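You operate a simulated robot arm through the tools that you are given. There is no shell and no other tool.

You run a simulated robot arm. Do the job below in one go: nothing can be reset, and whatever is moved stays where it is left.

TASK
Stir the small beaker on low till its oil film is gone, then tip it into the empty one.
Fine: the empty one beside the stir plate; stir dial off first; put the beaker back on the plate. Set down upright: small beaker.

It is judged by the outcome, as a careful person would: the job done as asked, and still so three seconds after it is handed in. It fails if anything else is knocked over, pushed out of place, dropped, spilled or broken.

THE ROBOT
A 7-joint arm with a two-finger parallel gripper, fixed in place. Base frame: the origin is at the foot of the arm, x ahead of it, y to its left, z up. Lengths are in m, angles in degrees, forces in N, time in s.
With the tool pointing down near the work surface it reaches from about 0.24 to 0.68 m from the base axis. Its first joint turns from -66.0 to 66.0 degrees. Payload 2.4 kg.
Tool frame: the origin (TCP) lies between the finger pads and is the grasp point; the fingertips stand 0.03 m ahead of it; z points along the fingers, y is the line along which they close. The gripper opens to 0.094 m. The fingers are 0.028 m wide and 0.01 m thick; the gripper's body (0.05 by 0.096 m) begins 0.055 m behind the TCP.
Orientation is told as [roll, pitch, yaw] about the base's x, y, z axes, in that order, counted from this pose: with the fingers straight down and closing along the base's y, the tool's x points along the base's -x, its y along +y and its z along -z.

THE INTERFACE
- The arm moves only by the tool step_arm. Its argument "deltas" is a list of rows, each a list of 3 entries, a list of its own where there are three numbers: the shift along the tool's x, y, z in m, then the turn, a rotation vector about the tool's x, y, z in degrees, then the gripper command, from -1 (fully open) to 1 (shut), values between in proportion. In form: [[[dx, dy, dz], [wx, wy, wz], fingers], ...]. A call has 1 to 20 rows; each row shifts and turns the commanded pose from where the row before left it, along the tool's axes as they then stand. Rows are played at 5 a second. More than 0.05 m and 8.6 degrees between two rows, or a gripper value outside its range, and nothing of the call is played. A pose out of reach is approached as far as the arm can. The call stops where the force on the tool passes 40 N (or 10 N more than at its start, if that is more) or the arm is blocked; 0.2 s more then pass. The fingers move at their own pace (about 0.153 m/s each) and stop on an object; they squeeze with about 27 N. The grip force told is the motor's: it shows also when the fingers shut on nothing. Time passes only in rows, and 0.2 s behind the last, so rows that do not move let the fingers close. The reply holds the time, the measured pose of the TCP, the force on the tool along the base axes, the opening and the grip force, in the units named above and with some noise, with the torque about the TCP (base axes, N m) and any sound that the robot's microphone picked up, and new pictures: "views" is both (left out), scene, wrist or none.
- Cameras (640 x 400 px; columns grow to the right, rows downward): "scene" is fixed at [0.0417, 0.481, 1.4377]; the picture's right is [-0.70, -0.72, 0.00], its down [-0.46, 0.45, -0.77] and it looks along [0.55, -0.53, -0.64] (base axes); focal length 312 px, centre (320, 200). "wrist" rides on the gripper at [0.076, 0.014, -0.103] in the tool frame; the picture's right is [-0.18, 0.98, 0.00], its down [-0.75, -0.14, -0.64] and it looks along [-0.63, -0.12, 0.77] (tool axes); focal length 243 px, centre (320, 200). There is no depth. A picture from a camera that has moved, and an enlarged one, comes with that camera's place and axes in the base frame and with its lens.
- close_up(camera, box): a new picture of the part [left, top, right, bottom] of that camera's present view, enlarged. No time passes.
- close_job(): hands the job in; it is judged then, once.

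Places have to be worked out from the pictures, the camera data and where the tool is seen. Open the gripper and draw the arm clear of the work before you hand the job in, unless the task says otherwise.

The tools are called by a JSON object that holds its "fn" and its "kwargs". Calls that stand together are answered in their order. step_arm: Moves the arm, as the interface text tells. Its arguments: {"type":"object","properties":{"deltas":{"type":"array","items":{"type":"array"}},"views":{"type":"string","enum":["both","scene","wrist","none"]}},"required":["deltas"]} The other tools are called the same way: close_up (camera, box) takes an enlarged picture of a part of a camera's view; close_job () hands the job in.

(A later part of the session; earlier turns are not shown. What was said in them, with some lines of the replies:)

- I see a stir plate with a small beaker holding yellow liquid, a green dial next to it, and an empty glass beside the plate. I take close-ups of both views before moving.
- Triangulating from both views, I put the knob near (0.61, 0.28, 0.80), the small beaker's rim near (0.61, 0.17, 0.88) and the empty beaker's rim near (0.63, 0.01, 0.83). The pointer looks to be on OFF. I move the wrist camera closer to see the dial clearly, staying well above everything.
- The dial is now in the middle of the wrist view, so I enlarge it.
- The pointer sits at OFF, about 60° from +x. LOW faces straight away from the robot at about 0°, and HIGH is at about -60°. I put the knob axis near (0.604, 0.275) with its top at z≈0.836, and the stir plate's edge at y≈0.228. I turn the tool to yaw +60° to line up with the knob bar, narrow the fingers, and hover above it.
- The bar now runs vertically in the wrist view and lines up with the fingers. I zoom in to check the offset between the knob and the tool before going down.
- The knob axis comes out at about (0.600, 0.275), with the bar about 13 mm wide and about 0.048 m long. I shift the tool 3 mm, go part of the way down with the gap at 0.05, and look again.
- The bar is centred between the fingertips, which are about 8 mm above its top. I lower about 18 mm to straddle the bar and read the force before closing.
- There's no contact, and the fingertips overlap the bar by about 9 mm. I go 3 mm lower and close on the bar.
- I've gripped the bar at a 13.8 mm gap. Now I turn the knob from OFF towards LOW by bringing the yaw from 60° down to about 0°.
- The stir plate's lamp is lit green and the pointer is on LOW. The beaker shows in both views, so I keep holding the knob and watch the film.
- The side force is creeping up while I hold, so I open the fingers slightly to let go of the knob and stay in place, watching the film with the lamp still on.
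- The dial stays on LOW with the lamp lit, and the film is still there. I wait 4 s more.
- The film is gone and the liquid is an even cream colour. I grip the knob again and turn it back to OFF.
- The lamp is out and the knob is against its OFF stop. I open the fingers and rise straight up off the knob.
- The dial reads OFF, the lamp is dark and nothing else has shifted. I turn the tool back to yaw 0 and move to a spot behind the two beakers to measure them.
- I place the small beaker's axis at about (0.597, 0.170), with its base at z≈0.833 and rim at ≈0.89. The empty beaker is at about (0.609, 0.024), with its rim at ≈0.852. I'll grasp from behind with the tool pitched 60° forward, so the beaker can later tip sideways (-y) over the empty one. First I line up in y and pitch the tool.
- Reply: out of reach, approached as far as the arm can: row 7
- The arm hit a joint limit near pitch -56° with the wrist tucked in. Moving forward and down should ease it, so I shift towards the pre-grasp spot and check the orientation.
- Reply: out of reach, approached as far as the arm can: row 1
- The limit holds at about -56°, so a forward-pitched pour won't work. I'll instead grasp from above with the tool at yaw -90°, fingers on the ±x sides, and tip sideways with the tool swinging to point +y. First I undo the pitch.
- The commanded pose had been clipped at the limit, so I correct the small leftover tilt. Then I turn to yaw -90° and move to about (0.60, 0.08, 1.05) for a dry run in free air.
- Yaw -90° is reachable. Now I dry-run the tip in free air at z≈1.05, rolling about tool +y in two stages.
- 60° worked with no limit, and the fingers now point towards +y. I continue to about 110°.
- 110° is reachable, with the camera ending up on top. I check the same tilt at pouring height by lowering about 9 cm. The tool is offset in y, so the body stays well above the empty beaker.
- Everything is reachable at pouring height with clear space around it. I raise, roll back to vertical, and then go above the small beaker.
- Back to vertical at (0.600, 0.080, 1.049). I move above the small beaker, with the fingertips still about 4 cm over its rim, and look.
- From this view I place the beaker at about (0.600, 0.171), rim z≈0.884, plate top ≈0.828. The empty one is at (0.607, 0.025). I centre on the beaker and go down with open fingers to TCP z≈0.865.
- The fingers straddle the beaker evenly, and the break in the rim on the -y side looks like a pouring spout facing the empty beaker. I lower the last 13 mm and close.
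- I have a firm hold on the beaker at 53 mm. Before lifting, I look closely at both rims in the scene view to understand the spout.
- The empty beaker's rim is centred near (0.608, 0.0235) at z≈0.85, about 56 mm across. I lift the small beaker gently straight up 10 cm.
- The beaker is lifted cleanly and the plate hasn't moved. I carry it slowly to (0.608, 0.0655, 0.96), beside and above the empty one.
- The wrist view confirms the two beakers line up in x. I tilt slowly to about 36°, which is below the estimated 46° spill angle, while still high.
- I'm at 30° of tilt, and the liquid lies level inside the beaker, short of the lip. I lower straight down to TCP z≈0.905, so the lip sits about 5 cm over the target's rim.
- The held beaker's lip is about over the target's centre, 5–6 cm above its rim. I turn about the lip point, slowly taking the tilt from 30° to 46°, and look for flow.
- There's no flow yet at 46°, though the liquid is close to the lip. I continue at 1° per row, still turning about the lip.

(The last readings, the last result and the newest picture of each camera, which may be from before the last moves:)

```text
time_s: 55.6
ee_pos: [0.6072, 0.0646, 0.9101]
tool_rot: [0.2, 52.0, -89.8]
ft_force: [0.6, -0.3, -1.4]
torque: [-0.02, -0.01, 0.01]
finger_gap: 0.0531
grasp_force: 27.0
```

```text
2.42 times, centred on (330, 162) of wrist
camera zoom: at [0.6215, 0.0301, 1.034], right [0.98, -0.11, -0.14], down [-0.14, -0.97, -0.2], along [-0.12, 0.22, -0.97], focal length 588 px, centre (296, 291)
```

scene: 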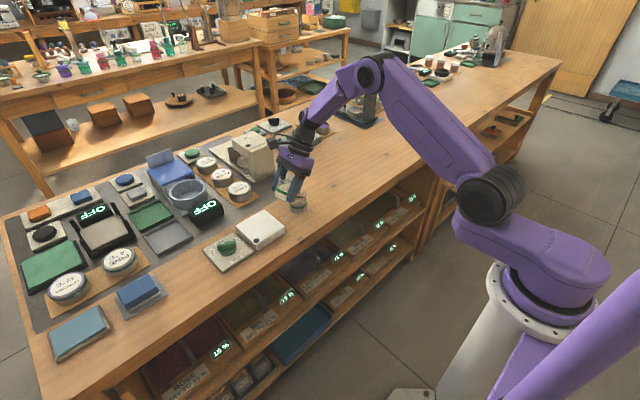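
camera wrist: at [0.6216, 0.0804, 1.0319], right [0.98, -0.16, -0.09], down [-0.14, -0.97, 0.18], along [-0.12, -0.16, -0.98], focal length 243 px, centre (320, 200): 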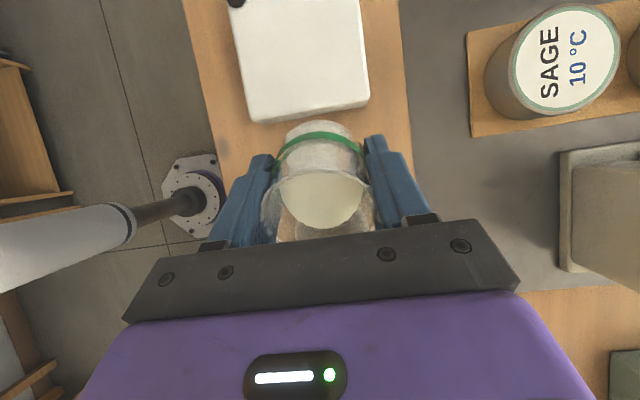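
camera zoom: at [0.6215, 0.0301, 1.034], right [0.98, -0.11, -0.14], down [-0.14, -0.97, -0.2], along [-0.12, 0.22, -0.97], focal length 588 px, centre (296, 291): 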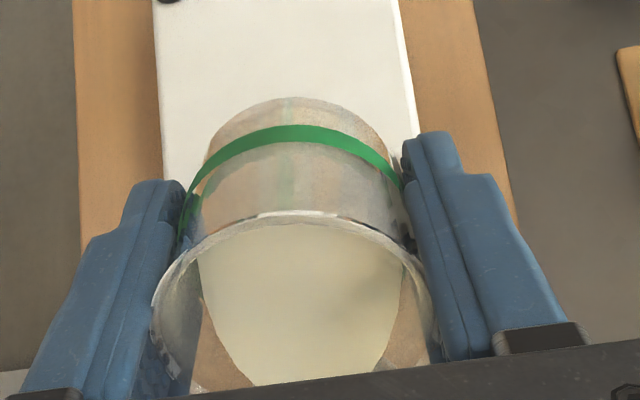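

A thin stream is running into the empty beaker, landing slightly right of centre. I nudge the lip 3 mm towards +y and keep tilting slowly.

{"fn": "step_arm", "kwargs": {"deltas": [[[0.0006, 0, 0.0008], [0, 0, 0], 1], [[0.0006, 0, 0.0008], [0, 0, 0], 1], [[0.0006, 0, 0.0008], [0, 0, 0], 1], [[0.00033, 0, -0.00049], [0, 1, 0], 1], [[0.00033, 0, -0.00049], [0, 1, 0], 1], [[0.00033, 0, -0.00049], [0, 1, 0], 1], [[0.00033, 0, -0.00049], [0, 1, 0], 1], [[0.00033, 0, -0.00049], [0, 1, 0], 1], [[0.00033, 0, -0.00049], [0, 1, 0], 1]], "views": "none"}}

{"fn": "close_up", "kwargs": {"camera": "scene", "box": [260, 160, 340, 220]}}

{"fn": "close_up", "kwargs": {"camera": "wrist", "box": [230, 80, 430, 245]}}

```text
time_s: 57.6
ee_pos: [0.6074, 0.0664, 0.9124]
tool_rot: [0.1, 58.0, -89.8]
ft_force: [-0.3, 0.6, -1.3]
torque: [0.01, -0.02, -0.04]
finger_gap: 0.0533
grasp_force: 27.4
```

```text
6.67 times, centred on (300, 190) of scene
camera zoom: at [0.0417, 0.481, 1.4377], right [-0.7, -0.72, 0.0], down [-0.46, 0.45, -0.77], along [0.55, -0.53, -0.64], focal length 2083 px, centre (453, 267)
```

zoom: 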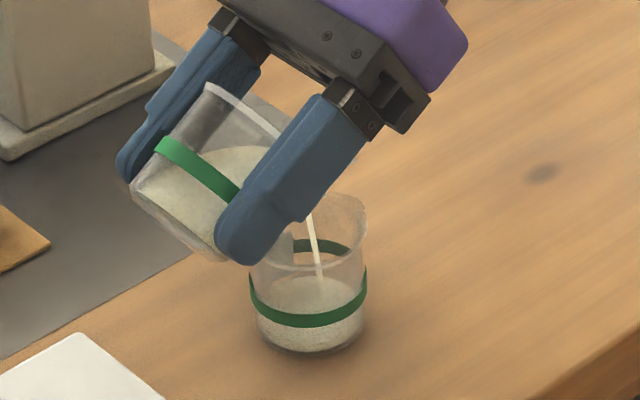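

```text
2.42 times, centred on (330, 162) of wrist
camera zoom: at [0.622, 0.0187, 1.0328], right [0.98, -0.1, -0.15], down [-0.14, -0.94, -0.3], along [-0.12, 0.32, -0.94], focal length 588 px, centre (296, 291)
```

zoom: 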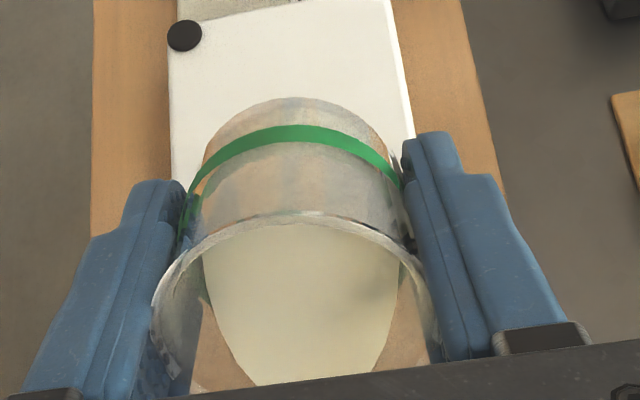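

The stream lands near the middle and the level is rising. I continue from 58° to 68° at the same pace.

{"fn": "step_arm", "kwargs": {"deltas": [[[0.00033, 0, -0.00049], [0, 1, 0], 1], [[0.00033, 0, -0.00049], [0, 1, 0], 1], [[0.00033, 0, -0.00049], [0, 1, 0], 1], [[0.00033, 0, -0.00049], [0, 1, 0], 1], [[0.00033, 0, -0.00049], [0, 1, 0], 1], [[0.00033, 0, -0.00049], [0, 1, 0], 1], [[0.00033, 0, -0.00049], [0, 1, 0], 1], [[0.00033, 0, -0.00049], [0, 1, 0], 1], [[0.00033, 0, -0.00049], [0, 1, 0], 1], [[0.00033, 0, -0.00049], [0, 1, 0], 1]], "views": "none"}}

{"fn": "close_up", "kwargs": {"camera": "scene", "box": [260, 160, 340, 220]}}

{"fn": "close_up", "kwargs": {"camera": "wrist", "box": [230, 80, 430, 245]}}

```text
time_s: 59.8
ee_pos: [0.6084, 0.0628, 0.9185]
tool_rot: [0.3, 68.0, -89.7]
ft_force: [-1.1, -0.7, -0.1]
torque: [0.0, 0.01, 0.0]
finger_gap: 0.0536
grasp_force: 26.9
```

```text
6.67 times, centred on (300, 190) of scene
camera zoom: at [0.0417, 0.481, 1.4377], right [-0.7, -0.72, 0.0], down [-0.46, 0.45, -0.77], along [0.55, -0.53, -0.64], focal length 2083 px, centre (453, 267)
```

zoom: 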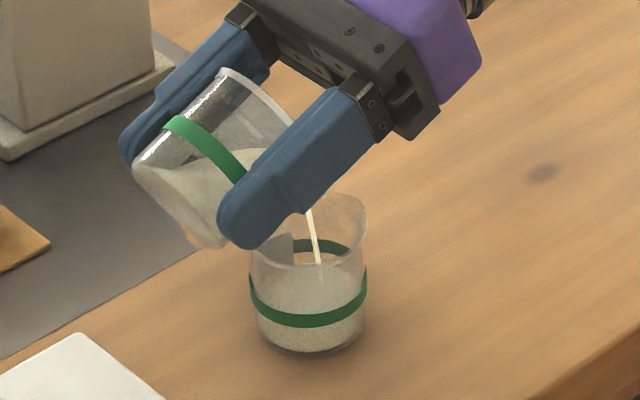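

```text
2.42 times, centred on (330, 162) of wrist
camera zoom: at [0.6218, -0.0044, 1.0279], right [0.98, -0.07, -0.17], down [-0.14, -0.88, -0.46], along [-0.12, 0.47, -0.87], focal length 588 px, centre (296, 291)
```

zoom: 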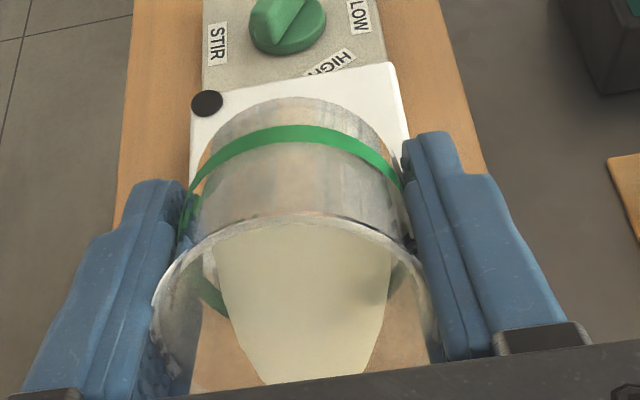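

The target is nearly up to its band and the stream is still well placed. I continue from 68° to 80°.

{"fn": "step_arm", "kwargs": {"deltas": [[[0.00033, 0, -0.00049], [0, 1, 0], 1], [[0.00033, 0, -0.00049], [0, 1, 0], 1], [[0.00033, 0, -0.00049], [0, 1, 0], 1], [[0.00033, 0, -0.00049], [0, 1, 0], 1], [[0.00033, 0, -0.00049], [0, 1, 0], 1], [[0.00033, 0, -0.00049], [0, 1, 0], 1], [[0.00033, 0, -0.00049], [0, 1, 0], 1], [[0.00033, 0, -0.00049], [0, 1, 0], 1], [[0.00033, 0, -0.00049], [0, 1, 0], 1], [[0.00033, 0, -0.00049], [0, 1, 0], 1], [[0.00033, 0, -0.00049], [0, 1, 0], 1], [[0.00033, 0, -0.00049], [0, 1, 0], 1]], "views": "none"}}

{"fn": "close_up", "kwargs": {"camera": "scene", "box": [260, 160, 340, 220]}}

{"fn": "close_up", "kwargs": {"camera": "wrist", "box": [230, 80, 430, 245]}}

```text
time_s: 62.4
ee_pos: [0.6071, 0.0581, 0.9233]
tool_rot: [0.7, 80.1, -89.4]
ft_force: [-0.9, -0.1, 0.0]
torque: [-0.01, 0.0, -0.03]
finger_gap: 0.0532
grasp_force: 26.9
```

```text
6.67 times, centred on (300, 190) of scene
camera zoom: at [0.0417, 0.481, 1.4377], right [-0.7, -0.72, 0.0], down [-0.46, 0.45, -0.77], along [0.55, -0.53, -0.64], focal length 2083 px, centre (453, 267)
```

zoom: 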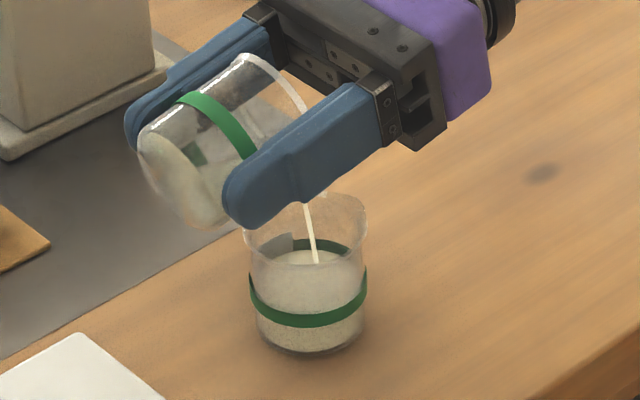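

```text
2.42 times, centred on (330, 162) of wrist
camera zoom: at [0.6222, -0.0302, 1.0171], right [0.98, -0.03, -0.18], down [-0.14, -0.76, -0.63], along [-0.12, 0.65, -0.76], focal length 588 px, centre (296, 291)
```

zoom: 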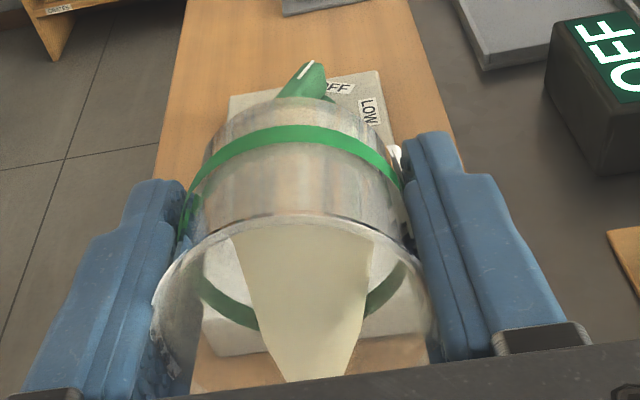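

It's still pouring neatly. I continue from 80° to 92° and check the wrist's clearance over the table in the full scene view.

{"fn": "step_arm", "kwargs": {"deltas": [[[0.00033, 0, -0.00049], [0, 1, 0], 1], [[0.00033, 0, -0.00049], [0, 1, 0], 1], [[0.00033, 0, -0.00049], [0, 1, 0], 1], [[0.00033, 0, -0.00049], [0, 1, 0], 1], [[0.00033, 0, -0.00049], [0, 1, 0], 1], [[0.00033, 0, -0.00049], [0, 1, 0], 1], [[0.00033, 0, -0.00049], [0, 1, 0], 1], [[0.00033, 0, -0.00049], [0, 1, 0], 1], [[0.00033, 0, -0.00049], [0, 1, 0], 1], [[0.00033, 0, -0.00049], [0, 1, 0], 1], [[0.00033, 0, -0.00049], [0, 1, 0], 1], [[0.00033, 0, -0.00049], [0, 1, 0], 1]], "views": "scene"}}

{"fn": "close_up", "kwargs": {"camera": "scene", "box": [240, 120, 400, 230]}}

{"fn": "close_up", "kwargs": {"camera": "wrist", "box": [230, 80, 430, 245]}}

```text
time_s: 65.0
ee_pos: [0.6075, 0.0524, 0.9278]
tool_rot: [177.6, 87.9, 87.5]
ft_force: [-0.4, 0.1, 0.2]
torque: [-0.05, 0.01, -0.02]
finger_gap: 0.0533
grasp_force: 27.1
```

scene: 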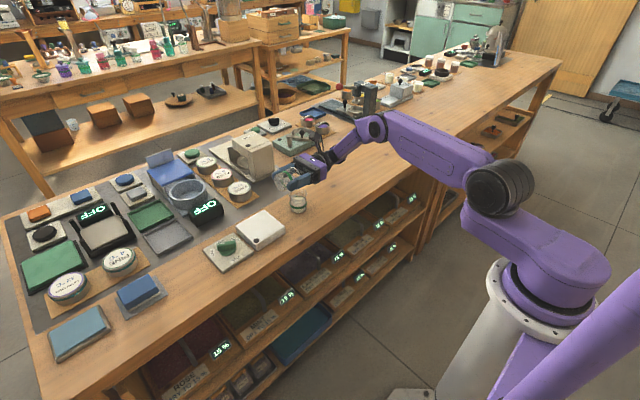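

```text
3.64 times, centred on (320, 175) of scene
camera zoom: at [0.0417, 0.481, 1.4377], right [-0.7, -0.72, 0.0], down [-0.46, 0.45, -0.77], along [0.55, -0.53, -0.64], focal length 1136 px, centre (320, 291)
```

zoom: 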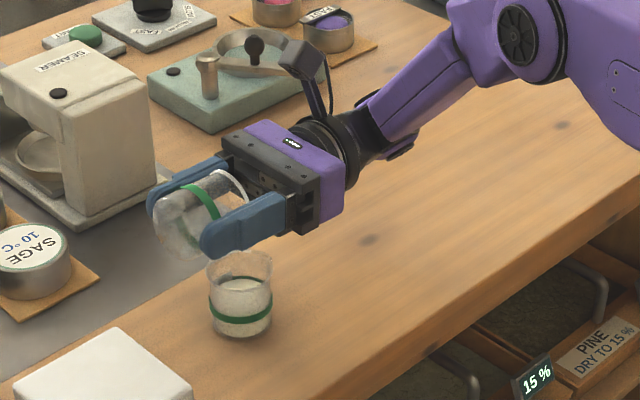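

```text
2.42 times, centred on (330, 162) of wrist
camera zoom: at [0.6218, -0.0531, 1.0008], right [0.98, 0.01, -0.18], down [-0.14, -0.62, -0.78], along [-0.12, 0.79, -0.6], focal length 588 px, centre (296, 291)
```

zoom: 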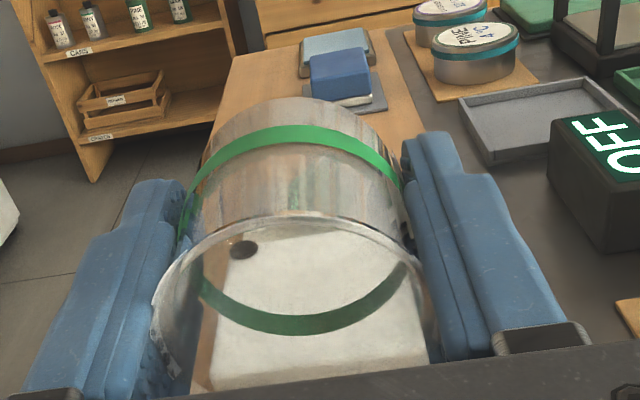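

The held beaker looks empty, the stream has stopped, and there are no drips on the table. I tip a little further to about 102° and hold so the last drops run out.

{"fn": "step_arm", "kwargs": {"deltas": [[[0.00066, 0, -0.00098], [0, 2, 0], 1], [[0.00066, 0, -0.00098], [0, 2, 0], 1], [[0.00066, 0, -0.00098], [0, 2, 0], 1], [[0.00066, 0, -0.00098], [0, 2, 0], 1], [[0.00066, 0, -0.00098], [0, 2, 0], 1], [[0, 0, 0], [0, 0, 0], 1], [[0, 0, 0], [0, 0, 0], 1], [[0, 0, 0], [0, 0, 0], 1], [[0, 0, 0], [0, 0, 0], 1], [[0, 0, 0], [0, 0, 0], 1], [[0, 0, 0], [0, 0, 0], 1]], "views": "none"}}

{"fn": "close_up", "kwargs": {"camera": "scene", "box": [260, 150, 340, 220]}}

{"fn": "close_up", "kwargs": {"camera": "wrist", "box": [230, 80, 430, 245]}}

```text
time_s: 67.4
ee_pos: [0.6067, 0.0474, 0.9316]
tool_rot: [179.5, 78.0, 89.5]
ft_force: [0.7, -0.8, -0.2]
torque: [-0.01, -0.03, 0.0]
finger_gap: 0.0532
grasp_force: 27.4
```

```text
5.71 times, centred on (300, 185) of scene
camera zoom: at [0.0417, 0.481, 1.4377], right [-0.7, -0.72, 0.0], down [-0.46, 0.45, -0.77], along [0.55, -0.53, -0.64], focal length 1786 px, centre (434, 286)
```

zoom: 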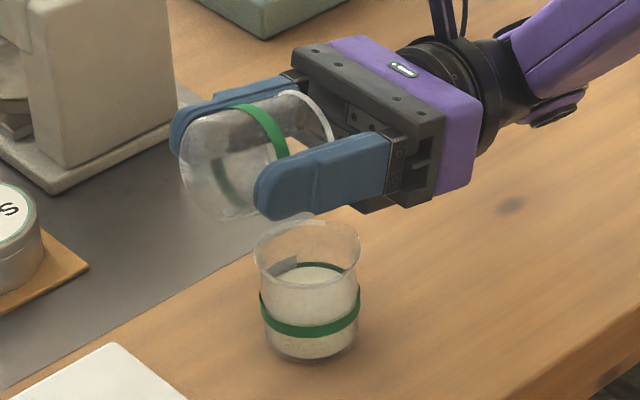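

```text
2.42 times, centred on (330, 162) of wrist
camera zoom: at [0.6219, -0.0696, 0.9846], right [0.98, 0.04, -0.18], down [-0.14, -0.47, -0.87], along [-0.12, 0.88, -0.46], focal length 588 px, centre (296, 291)
```

zoom: 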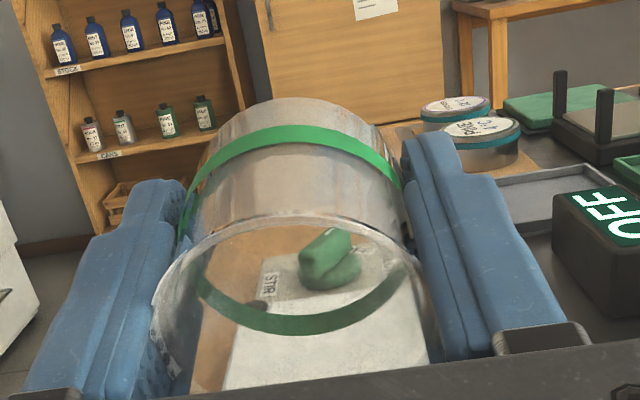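

It is completely empty, and the other beaker holds the liquid up to its band. I rise 6 cm still tilted, then roll back upright.

{"fn": "step_arm", "kwargs": {"deltas": [[[0.0196, 0, 0.0042], [0, 0, 0], 1], [[0.0196, 0, 0.0042], [0, 0, 0], 1], [[0.0196, 0, 0.0042], [0, 0, 0], 1], [[0, 0, 0], [0, -7, 0], 1], [[0, 0, 0], [0, -7, 0], 1], [[0, 0, 0], [0, -7, 0], 1], [[0, 0, 0], [0, -7, 0], 1], [[0, 0, 0], [0, -7, 0], 1], [[0, 0, 0], [0, -7, 0], 1], [[0, 0, 0], [0, -7, 0], 1], [[0, 0, 0], [0, -7, 0], 1], [[0, 0, 0], [0, -7, 0], 1], [[0, 0, 0], [0, -7, 0], 1], [[0, 0, 0], [0, -7, 0], 1], [[0, 0, 0], [0, -7, 0], 1], [[0, 0, 0], [0, -7, 0], 1], [[0, 0, 0], [0, -7, 0], 1], [[0, 0, 0], [0, -4, 0], 1], [[0, 0, 0], [0, 0, 0], 1]], "views": "both"}}

```text
time_s: 71.4
ee_pos: [0.6072, 0.0472, 0.9909]
tool_rot: [0.1, -0.1, -90.0]
ft_force: [-0.1, 0.5, -0.9]
torque: [0.0, -0.01, -0.01]
finger_gap: 0.0535
grasp_force: 27.2
camera wrist: at [0.6215, 0.1233, 1.0937], right [0.98, -0.18, 0.0], down [-0.14, -0.75, 0.64], along [-0.12, -0.63, -0.77], focal length 243 px, centre (320, 200)
```

scene: 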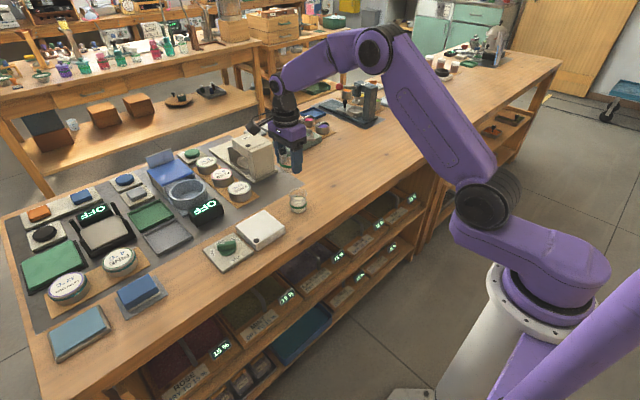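
wrist: 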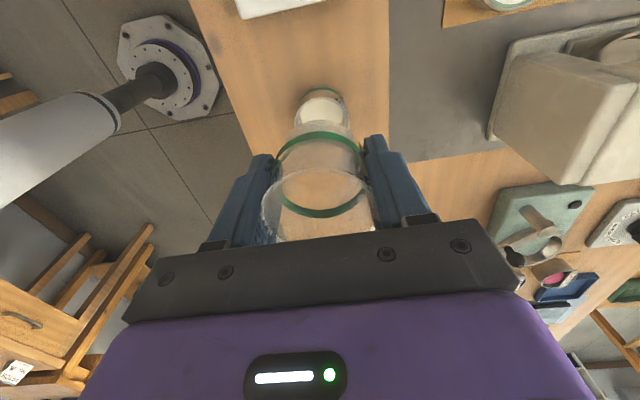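

Upright again at (0.607, 0.047, 0.991). I carry the empty beaker back over the stir plate, to its original spot.

{"fn": "step_arm", "kwargs": {"deltas": [[[0.012, -0.0007, 0.002], [0, 0, 0], 1], [[0.025, -0.0014, 0.004], [0, 0, 0], 1], [[0.03, -0.0017, 0.005], [0, 0, 0], 1], [[0.03, -0.0017, 0.005], [0, 0, 0], 1], [[0.018, -0.0009, 0.003], [0, 0, 0], 1], [[0.008, -0.0004, 0.001], [0, 0, 0], 1], [[0, 0, 0.025], [0, 0, 0], 1], [[0, 0, 0.025], [0, 0, 0], 1], [[0, 0, 0], [0, 0, 0], 1]], "views": "both"}}

{"fn": "close_up", "kwargs": {"camera": "scene", "box": [200, 170, 320, 260]}}

{"fn": "close_up", "kwargs": {"camera": "wrist", "box": [210, 30, 430, 220]}}

```text
time_s: 73.4
ee_pos: [0.6, 0.1716, 0.9206]
tool_rot: [0.0, -0.1, -90.0]
ft_force: [0.0, 0.5, -1.2]
torque: [0.01, 0.04, 0.02]
finger_gap: 0.0529
grasp_force: 27.2
camera wrist: at [0.6144, 0.2465, 1.0235], right [0.98, -0.18, 0.0], down [-0.14, -0.75, 0.64], along [-0.12, -0.63, -0.77], focal length 243 px, centre (320, 200)
```

scene: 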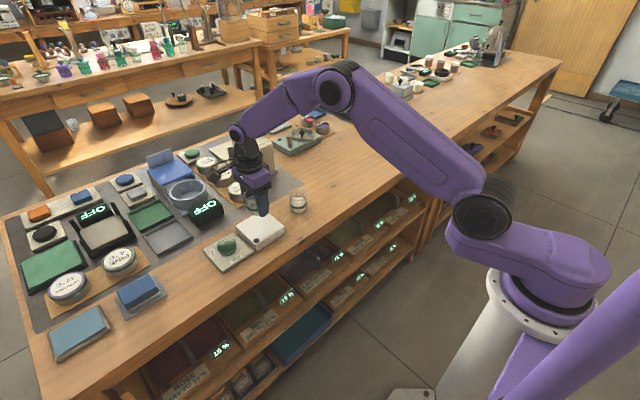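
wrist: 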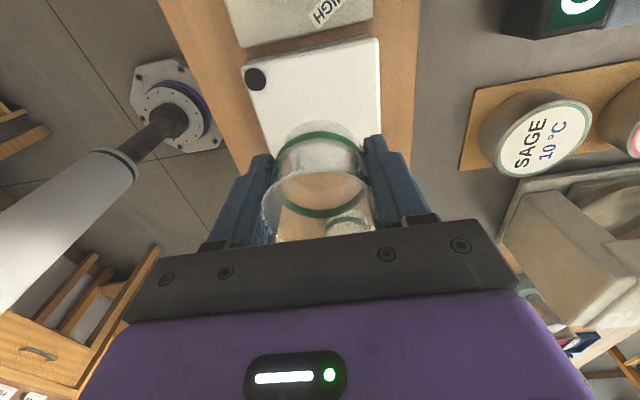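

```text
4.44 times, centred on (260, 215) of scene
camera zoom: at [0.0417, 0.481, 1.4377], right [-0.7, -0.72, 0.0], down [-0.46, 0.45, -0.77], along [0.55, -0.53, -0.64], focal length 1389 px, centre (587, 133)
```

zoom: 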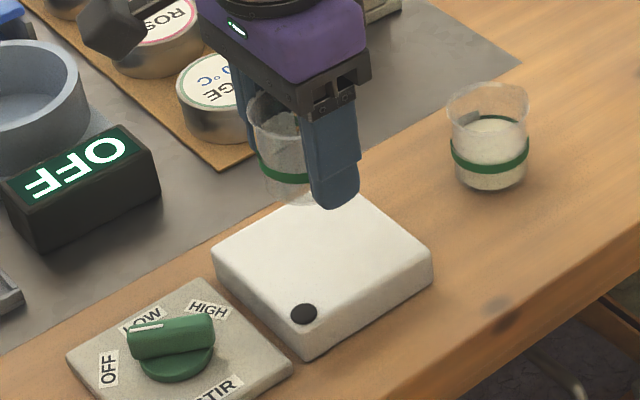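

```text
2.11 times, centred on (320, 125) of wrist
camera zoom: at [0.6144, 0.2465, 1.0235], right [0.98, -0.18, 0.0], down [-0.14, -0.75, 0.64], along [-0.12, -0.63, -0.77], focal length 511 px, centre (320, 358)
```

zoom: 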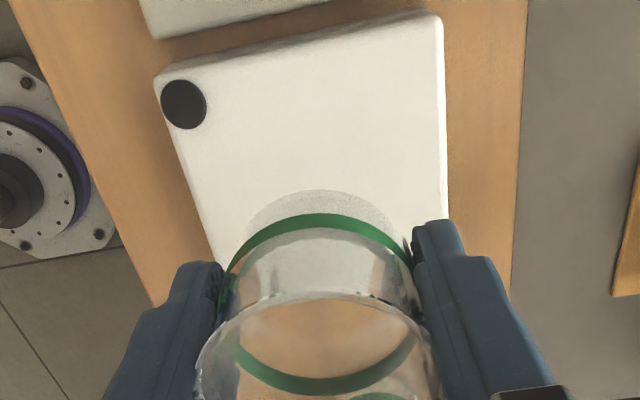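

The plate is right below. I lower to just above contact and then read the force before the last millimetres.

{"fn": "step_arm", "kwargs": {"deltas": [[[0, 0, 0.02], [0, 0, 0], 1], [[0, 0, 0.018], [0, 0, 0], 1], [[0, 0, 0.01], [0, 0, 0], 1], [[0, 0, 0.005], [0, 0, 0], 1], [[0, 0, 0.001], [0, 0, 0], 1], [[0, 0, 0], [0, 0, 0], 1]], "views": "none"}}

{"fn": "close_up", "kwargs": {"camera": "scene", "box": [240, 190, 290, 240]}}

```text
time_s: 74.8
ee_pos: [0.6013, 0.1688, 0.8671]
tool_rot: [0.2, 0.0, -89.9]
ft_force: [0.1, 0.4, -0.2]
torque: [-0.01, -0.01, 0.02]
finger_gap: 0.053
grasp_force: 26.6
```

```text
8.00 times, centred on (265, 215) of scene
camera zoom: at [0.0417, 0.481, 1.4377], right [-0.7, -0.72, 0.0], down [-0.46, 0.45, -0.77], along [0.55, -0.53, -0.64], focal length 2500 px, centre (760, 80)
```

zoom: 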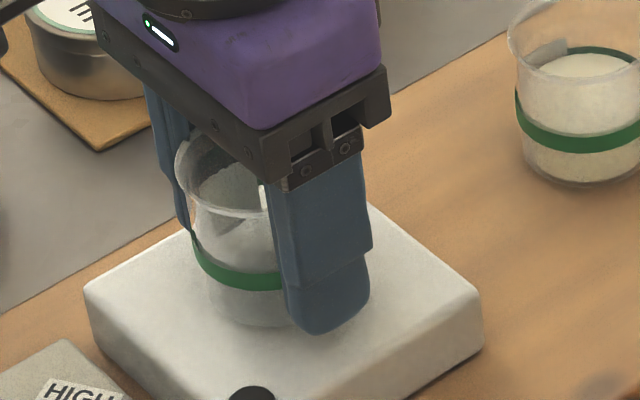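

I'm about 1–2 mm above the plate with no contact force yet. I step down in sub-millimetre rows.

{"fn": "step_arm", "kwargs": {"deltas": [[[0, 0, 0.0006], [0, 0, 0], 1], [[0, 0, 0.0006], [0, 0, 0], 1], [[0, 0, 0], [0, 0, 0], 1]], "views": "none"}}

```text
time_s: 75.6
ee_pos: [0.601, 0.1699, 0.8659]
tool_rot: [0.1, 0.1, -90.1]
ft_force: [-0.5, -0.1, 0.6]
torque: [-0.02, -0.06, 0.02]
finger_gap: 0.0536
grasp_force: 27.2
```

There's no clear contact yet, so I take another half-millimetre at a time.

{"fn": "step_arm", "kwargs": {"deltas": [[[0, 0, 0.0005], [0, 0, 0], 1], [[0, 0, 0], [0, 0, 0], 1]], "views": "none"}}

{"fn": "step_arm", "kwargs": {"deltas": [[[0, 0, 0.0005], [0, 0, 0], 1], [[0, 0, 0], [0, 0, 0], 1]], "views": "none"}}

```text
time_s: 76.2
ee_pos: [0.6003, 0.1698, 0.8655]
tool_rot: [0.2, 0.0, -90.0]
ft_force: [-1.7, -1.8, 7.3]
torque: [0.08, 0.09, 0.02]
finger_gap: 0.0534
grasp_force: 26.9
```

```text
time_s: 76.8
ee_pos: [0.6007, 0.1695, 0.866]
tool_rot: [0.2, 0.0, -89.9]
ft_force: [-3.2, -0.7, 13.1]
torque: [0.0, 0.03, 0.03]
finger_gap: 0.0531
grasp_force: 26.9
```

The beaker is on the plate, with about 13 N of contact. I ease back 0.7 mm and open the fingers gradually.

{"fn": "step_arm", "kwargs": {"deltas": [[[0, 0, -0.0007], [0, 0, 0], 1], [[0, 0, 0], [0, 0, 0], 0], [[0, 0, 0], [0, 0, 0], -0.15], [[0, 0, 0], [0, 0, 0], -0.25], [[0, 0, 0], [0, 0, 0], -0.4], [[0, 0, 0], [0, 0, 0], -0.7], [[0, 0, 0], [0, 0, 0], -1], [[0, 0, 0], [0, 0, 0], -1]], "views": "both"}}

{"fn": "close_up", "kwargs": {"camera": "scene", "box": [230, 190, 290, 240]}}

{"fn": "close_up", "kwargs": {"camera": "wrist", "box": [210, 50, 430, 240]}}

```text
time_s: 78.6
ee_pos: [0.601, 0.1711, 0.8654]
tool_rot: [0.0, -0.1, -90.0]
ft_force: [0.6, -0.4, 0.4]
torque: [0.04, 0.02, 0.01]
finger_gap: 0.0939
grasp_force: 0.0
camera wrist: at [0.615, 0.2458, 0.9685], right [0.98, -0.18, 0.0], down [-0.14, -0.75, 0.64], along [-0.12, -0.63, -0.77], focal length 243 px, centre (320, 200)
```

scene: 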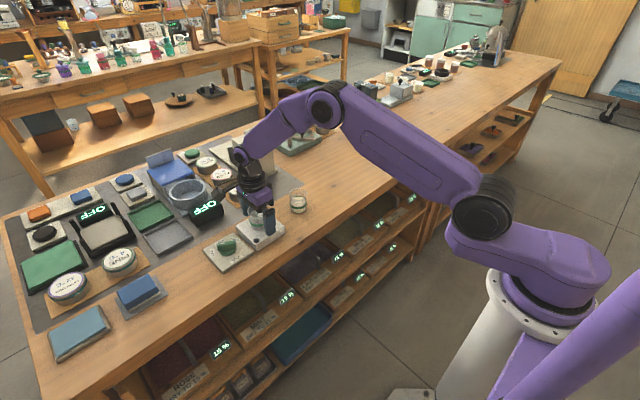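
wrist: 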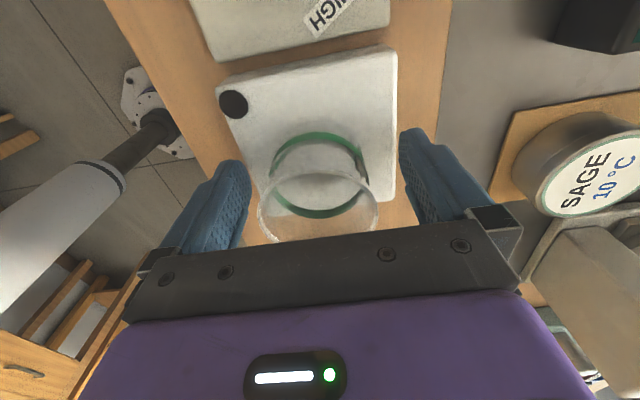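

```text
8.00 times, centred on (260, 215) of scene
camera zoom: at [0.0417, 0.481, 1.4377], right [-0.7, -0.72, 0.0], down [-0.46, 0.45, -0.77], along [0.55, -0.53, -0.64], focal length 2500 px, centre (800, 80)
```

zoom: 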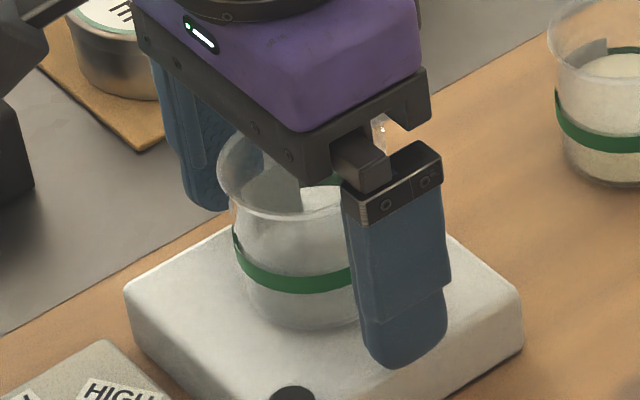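

```text
2.11 times, centred on (320, 145) of wrist
camera zoom: at [0.615, 0.2458, 0.9685], right [0.98, -0.18, 0.0], down [-0.14, -0.75, 0.64], along [-0.12, -0.63, -0.77], focal length 511 px, centre (320, 316)
```

zoom: 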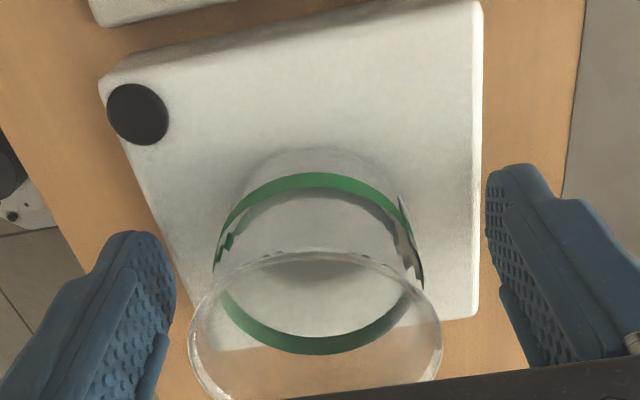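

The beaker stands upright on the plate and the fingers are fully clear of it. I rise straight up, then retreat back towards the robot.

{"fn": "step_arm", "kwargs": {"deltas": [[[0, 0, -0.02], [0, 0, 0], -1], [[0, 0, -0.04], [0, 0, 0], -1], [[0, 0, -0.045], [0, 0, 0], -1], [[0, 0, -0.045], [0, 0, 0], -1], [[0, 0, -0.045], [0, 0, 0], -1], [[0, -0.04, -0.02], [0, 0, 0], -1], [[0, -0.045, -0.01], [0, 0, 0], -1], [[0, -0.045, 0], [0, 0, 0], -1], [[0, -0.04, 0], [0, 0, 0], -1], [[0, 0, 0], [0, 0, 0], -1]], "views": "both"}}

{"fn": "close_up", "kwargs": {"camera": "scene", "box": [190, 170, 330, 280]}}

{"fn": "close_up", "kwargs": {"camera": "scene", "box": [270, 175, 330, 220]}}

```text
time_s: 80.8
ee_pos: [0.428, 0.1701, 1.0899]
tool_rot: [0.1, 0.0, -90.0]
ft_force: [0.3, -0.4, -0.6]
torque: [0.02, 0.03, 0.01]
finger_gap: 0.0942
grasp_force: 0.0
camera wrist: at [0.4429, 0.2463, 1.1938], right [0.98, -0.18, 0.0], down [-0.14, -0.75, 0.64], along [-0.12, -0.63, -0.77], focal length 243 px, centre (320, 200)
```

scene: 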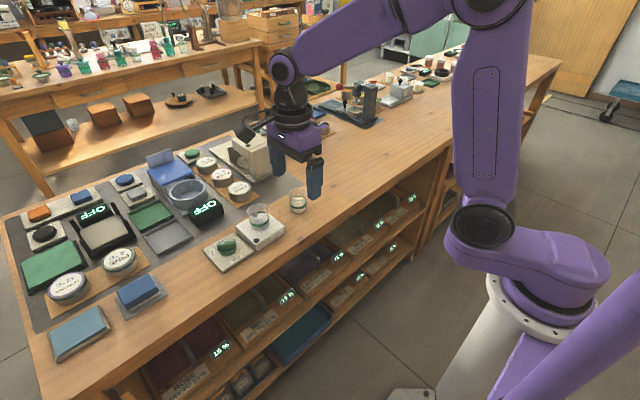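
wrist: 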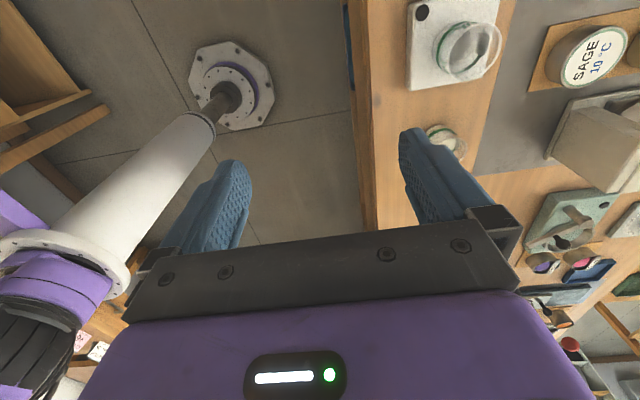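

```text
3.64 times, centred on (260, 225) of scene
camera zoom: at [0.0416, 0.481, 1.4377], right [-0.7, -0.72, 0.0], down [-0.46, 0.45, -0.77], along [0.55, -0.53, -0.64], focal length 1136 px, centre (538, 109)
```

zoom: 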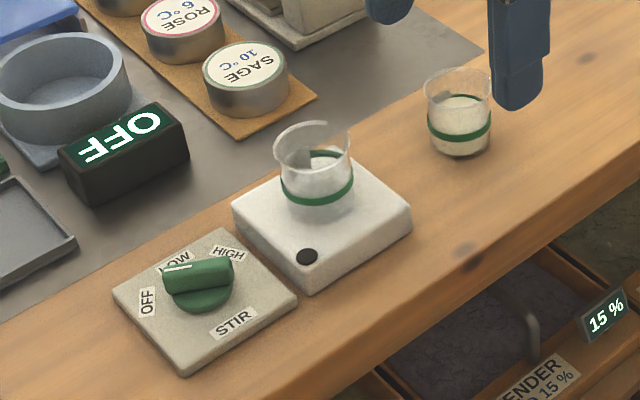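

```text
8.89 times, centred on (300, 198) of scene
camera zoom: at [0.0416, 0.481, 1.4377], right [-0.7, -0.72, 0.0], down [-0.46, 0.45, -0.77], along [0.55, -0.53, -0.64], focal length 2778 px, centre (498, 222)
```

zoom: 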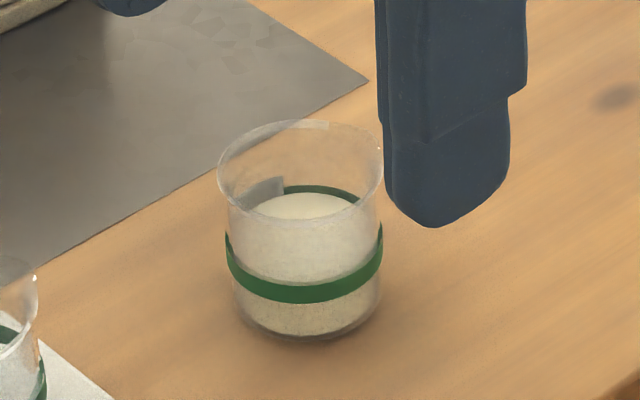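

The dial is OFF with the lamp dark, and the small beaker stands empty and upright on the plate. The liquid is in the other beaker with no spills, nothing else has moved, and the open gripper is clear. I hand the job in.

{"fn": "close_job", "kwargs": {}}

```text
The job is handed in.
```

The job is done and handed in. I stirred the small beaker on low until the oil film was gone, then turned the dial to off; the plate's lamp went dark.

I then tipped it into the empty beaker beside the stir plate, which now holds the liquid. I saw no drips or spills on the bench. The small beaker is back on the plate, upright and empty.

In the last pictures nothing else had moved. I opened the gripper and drew the arm clear before handing in.
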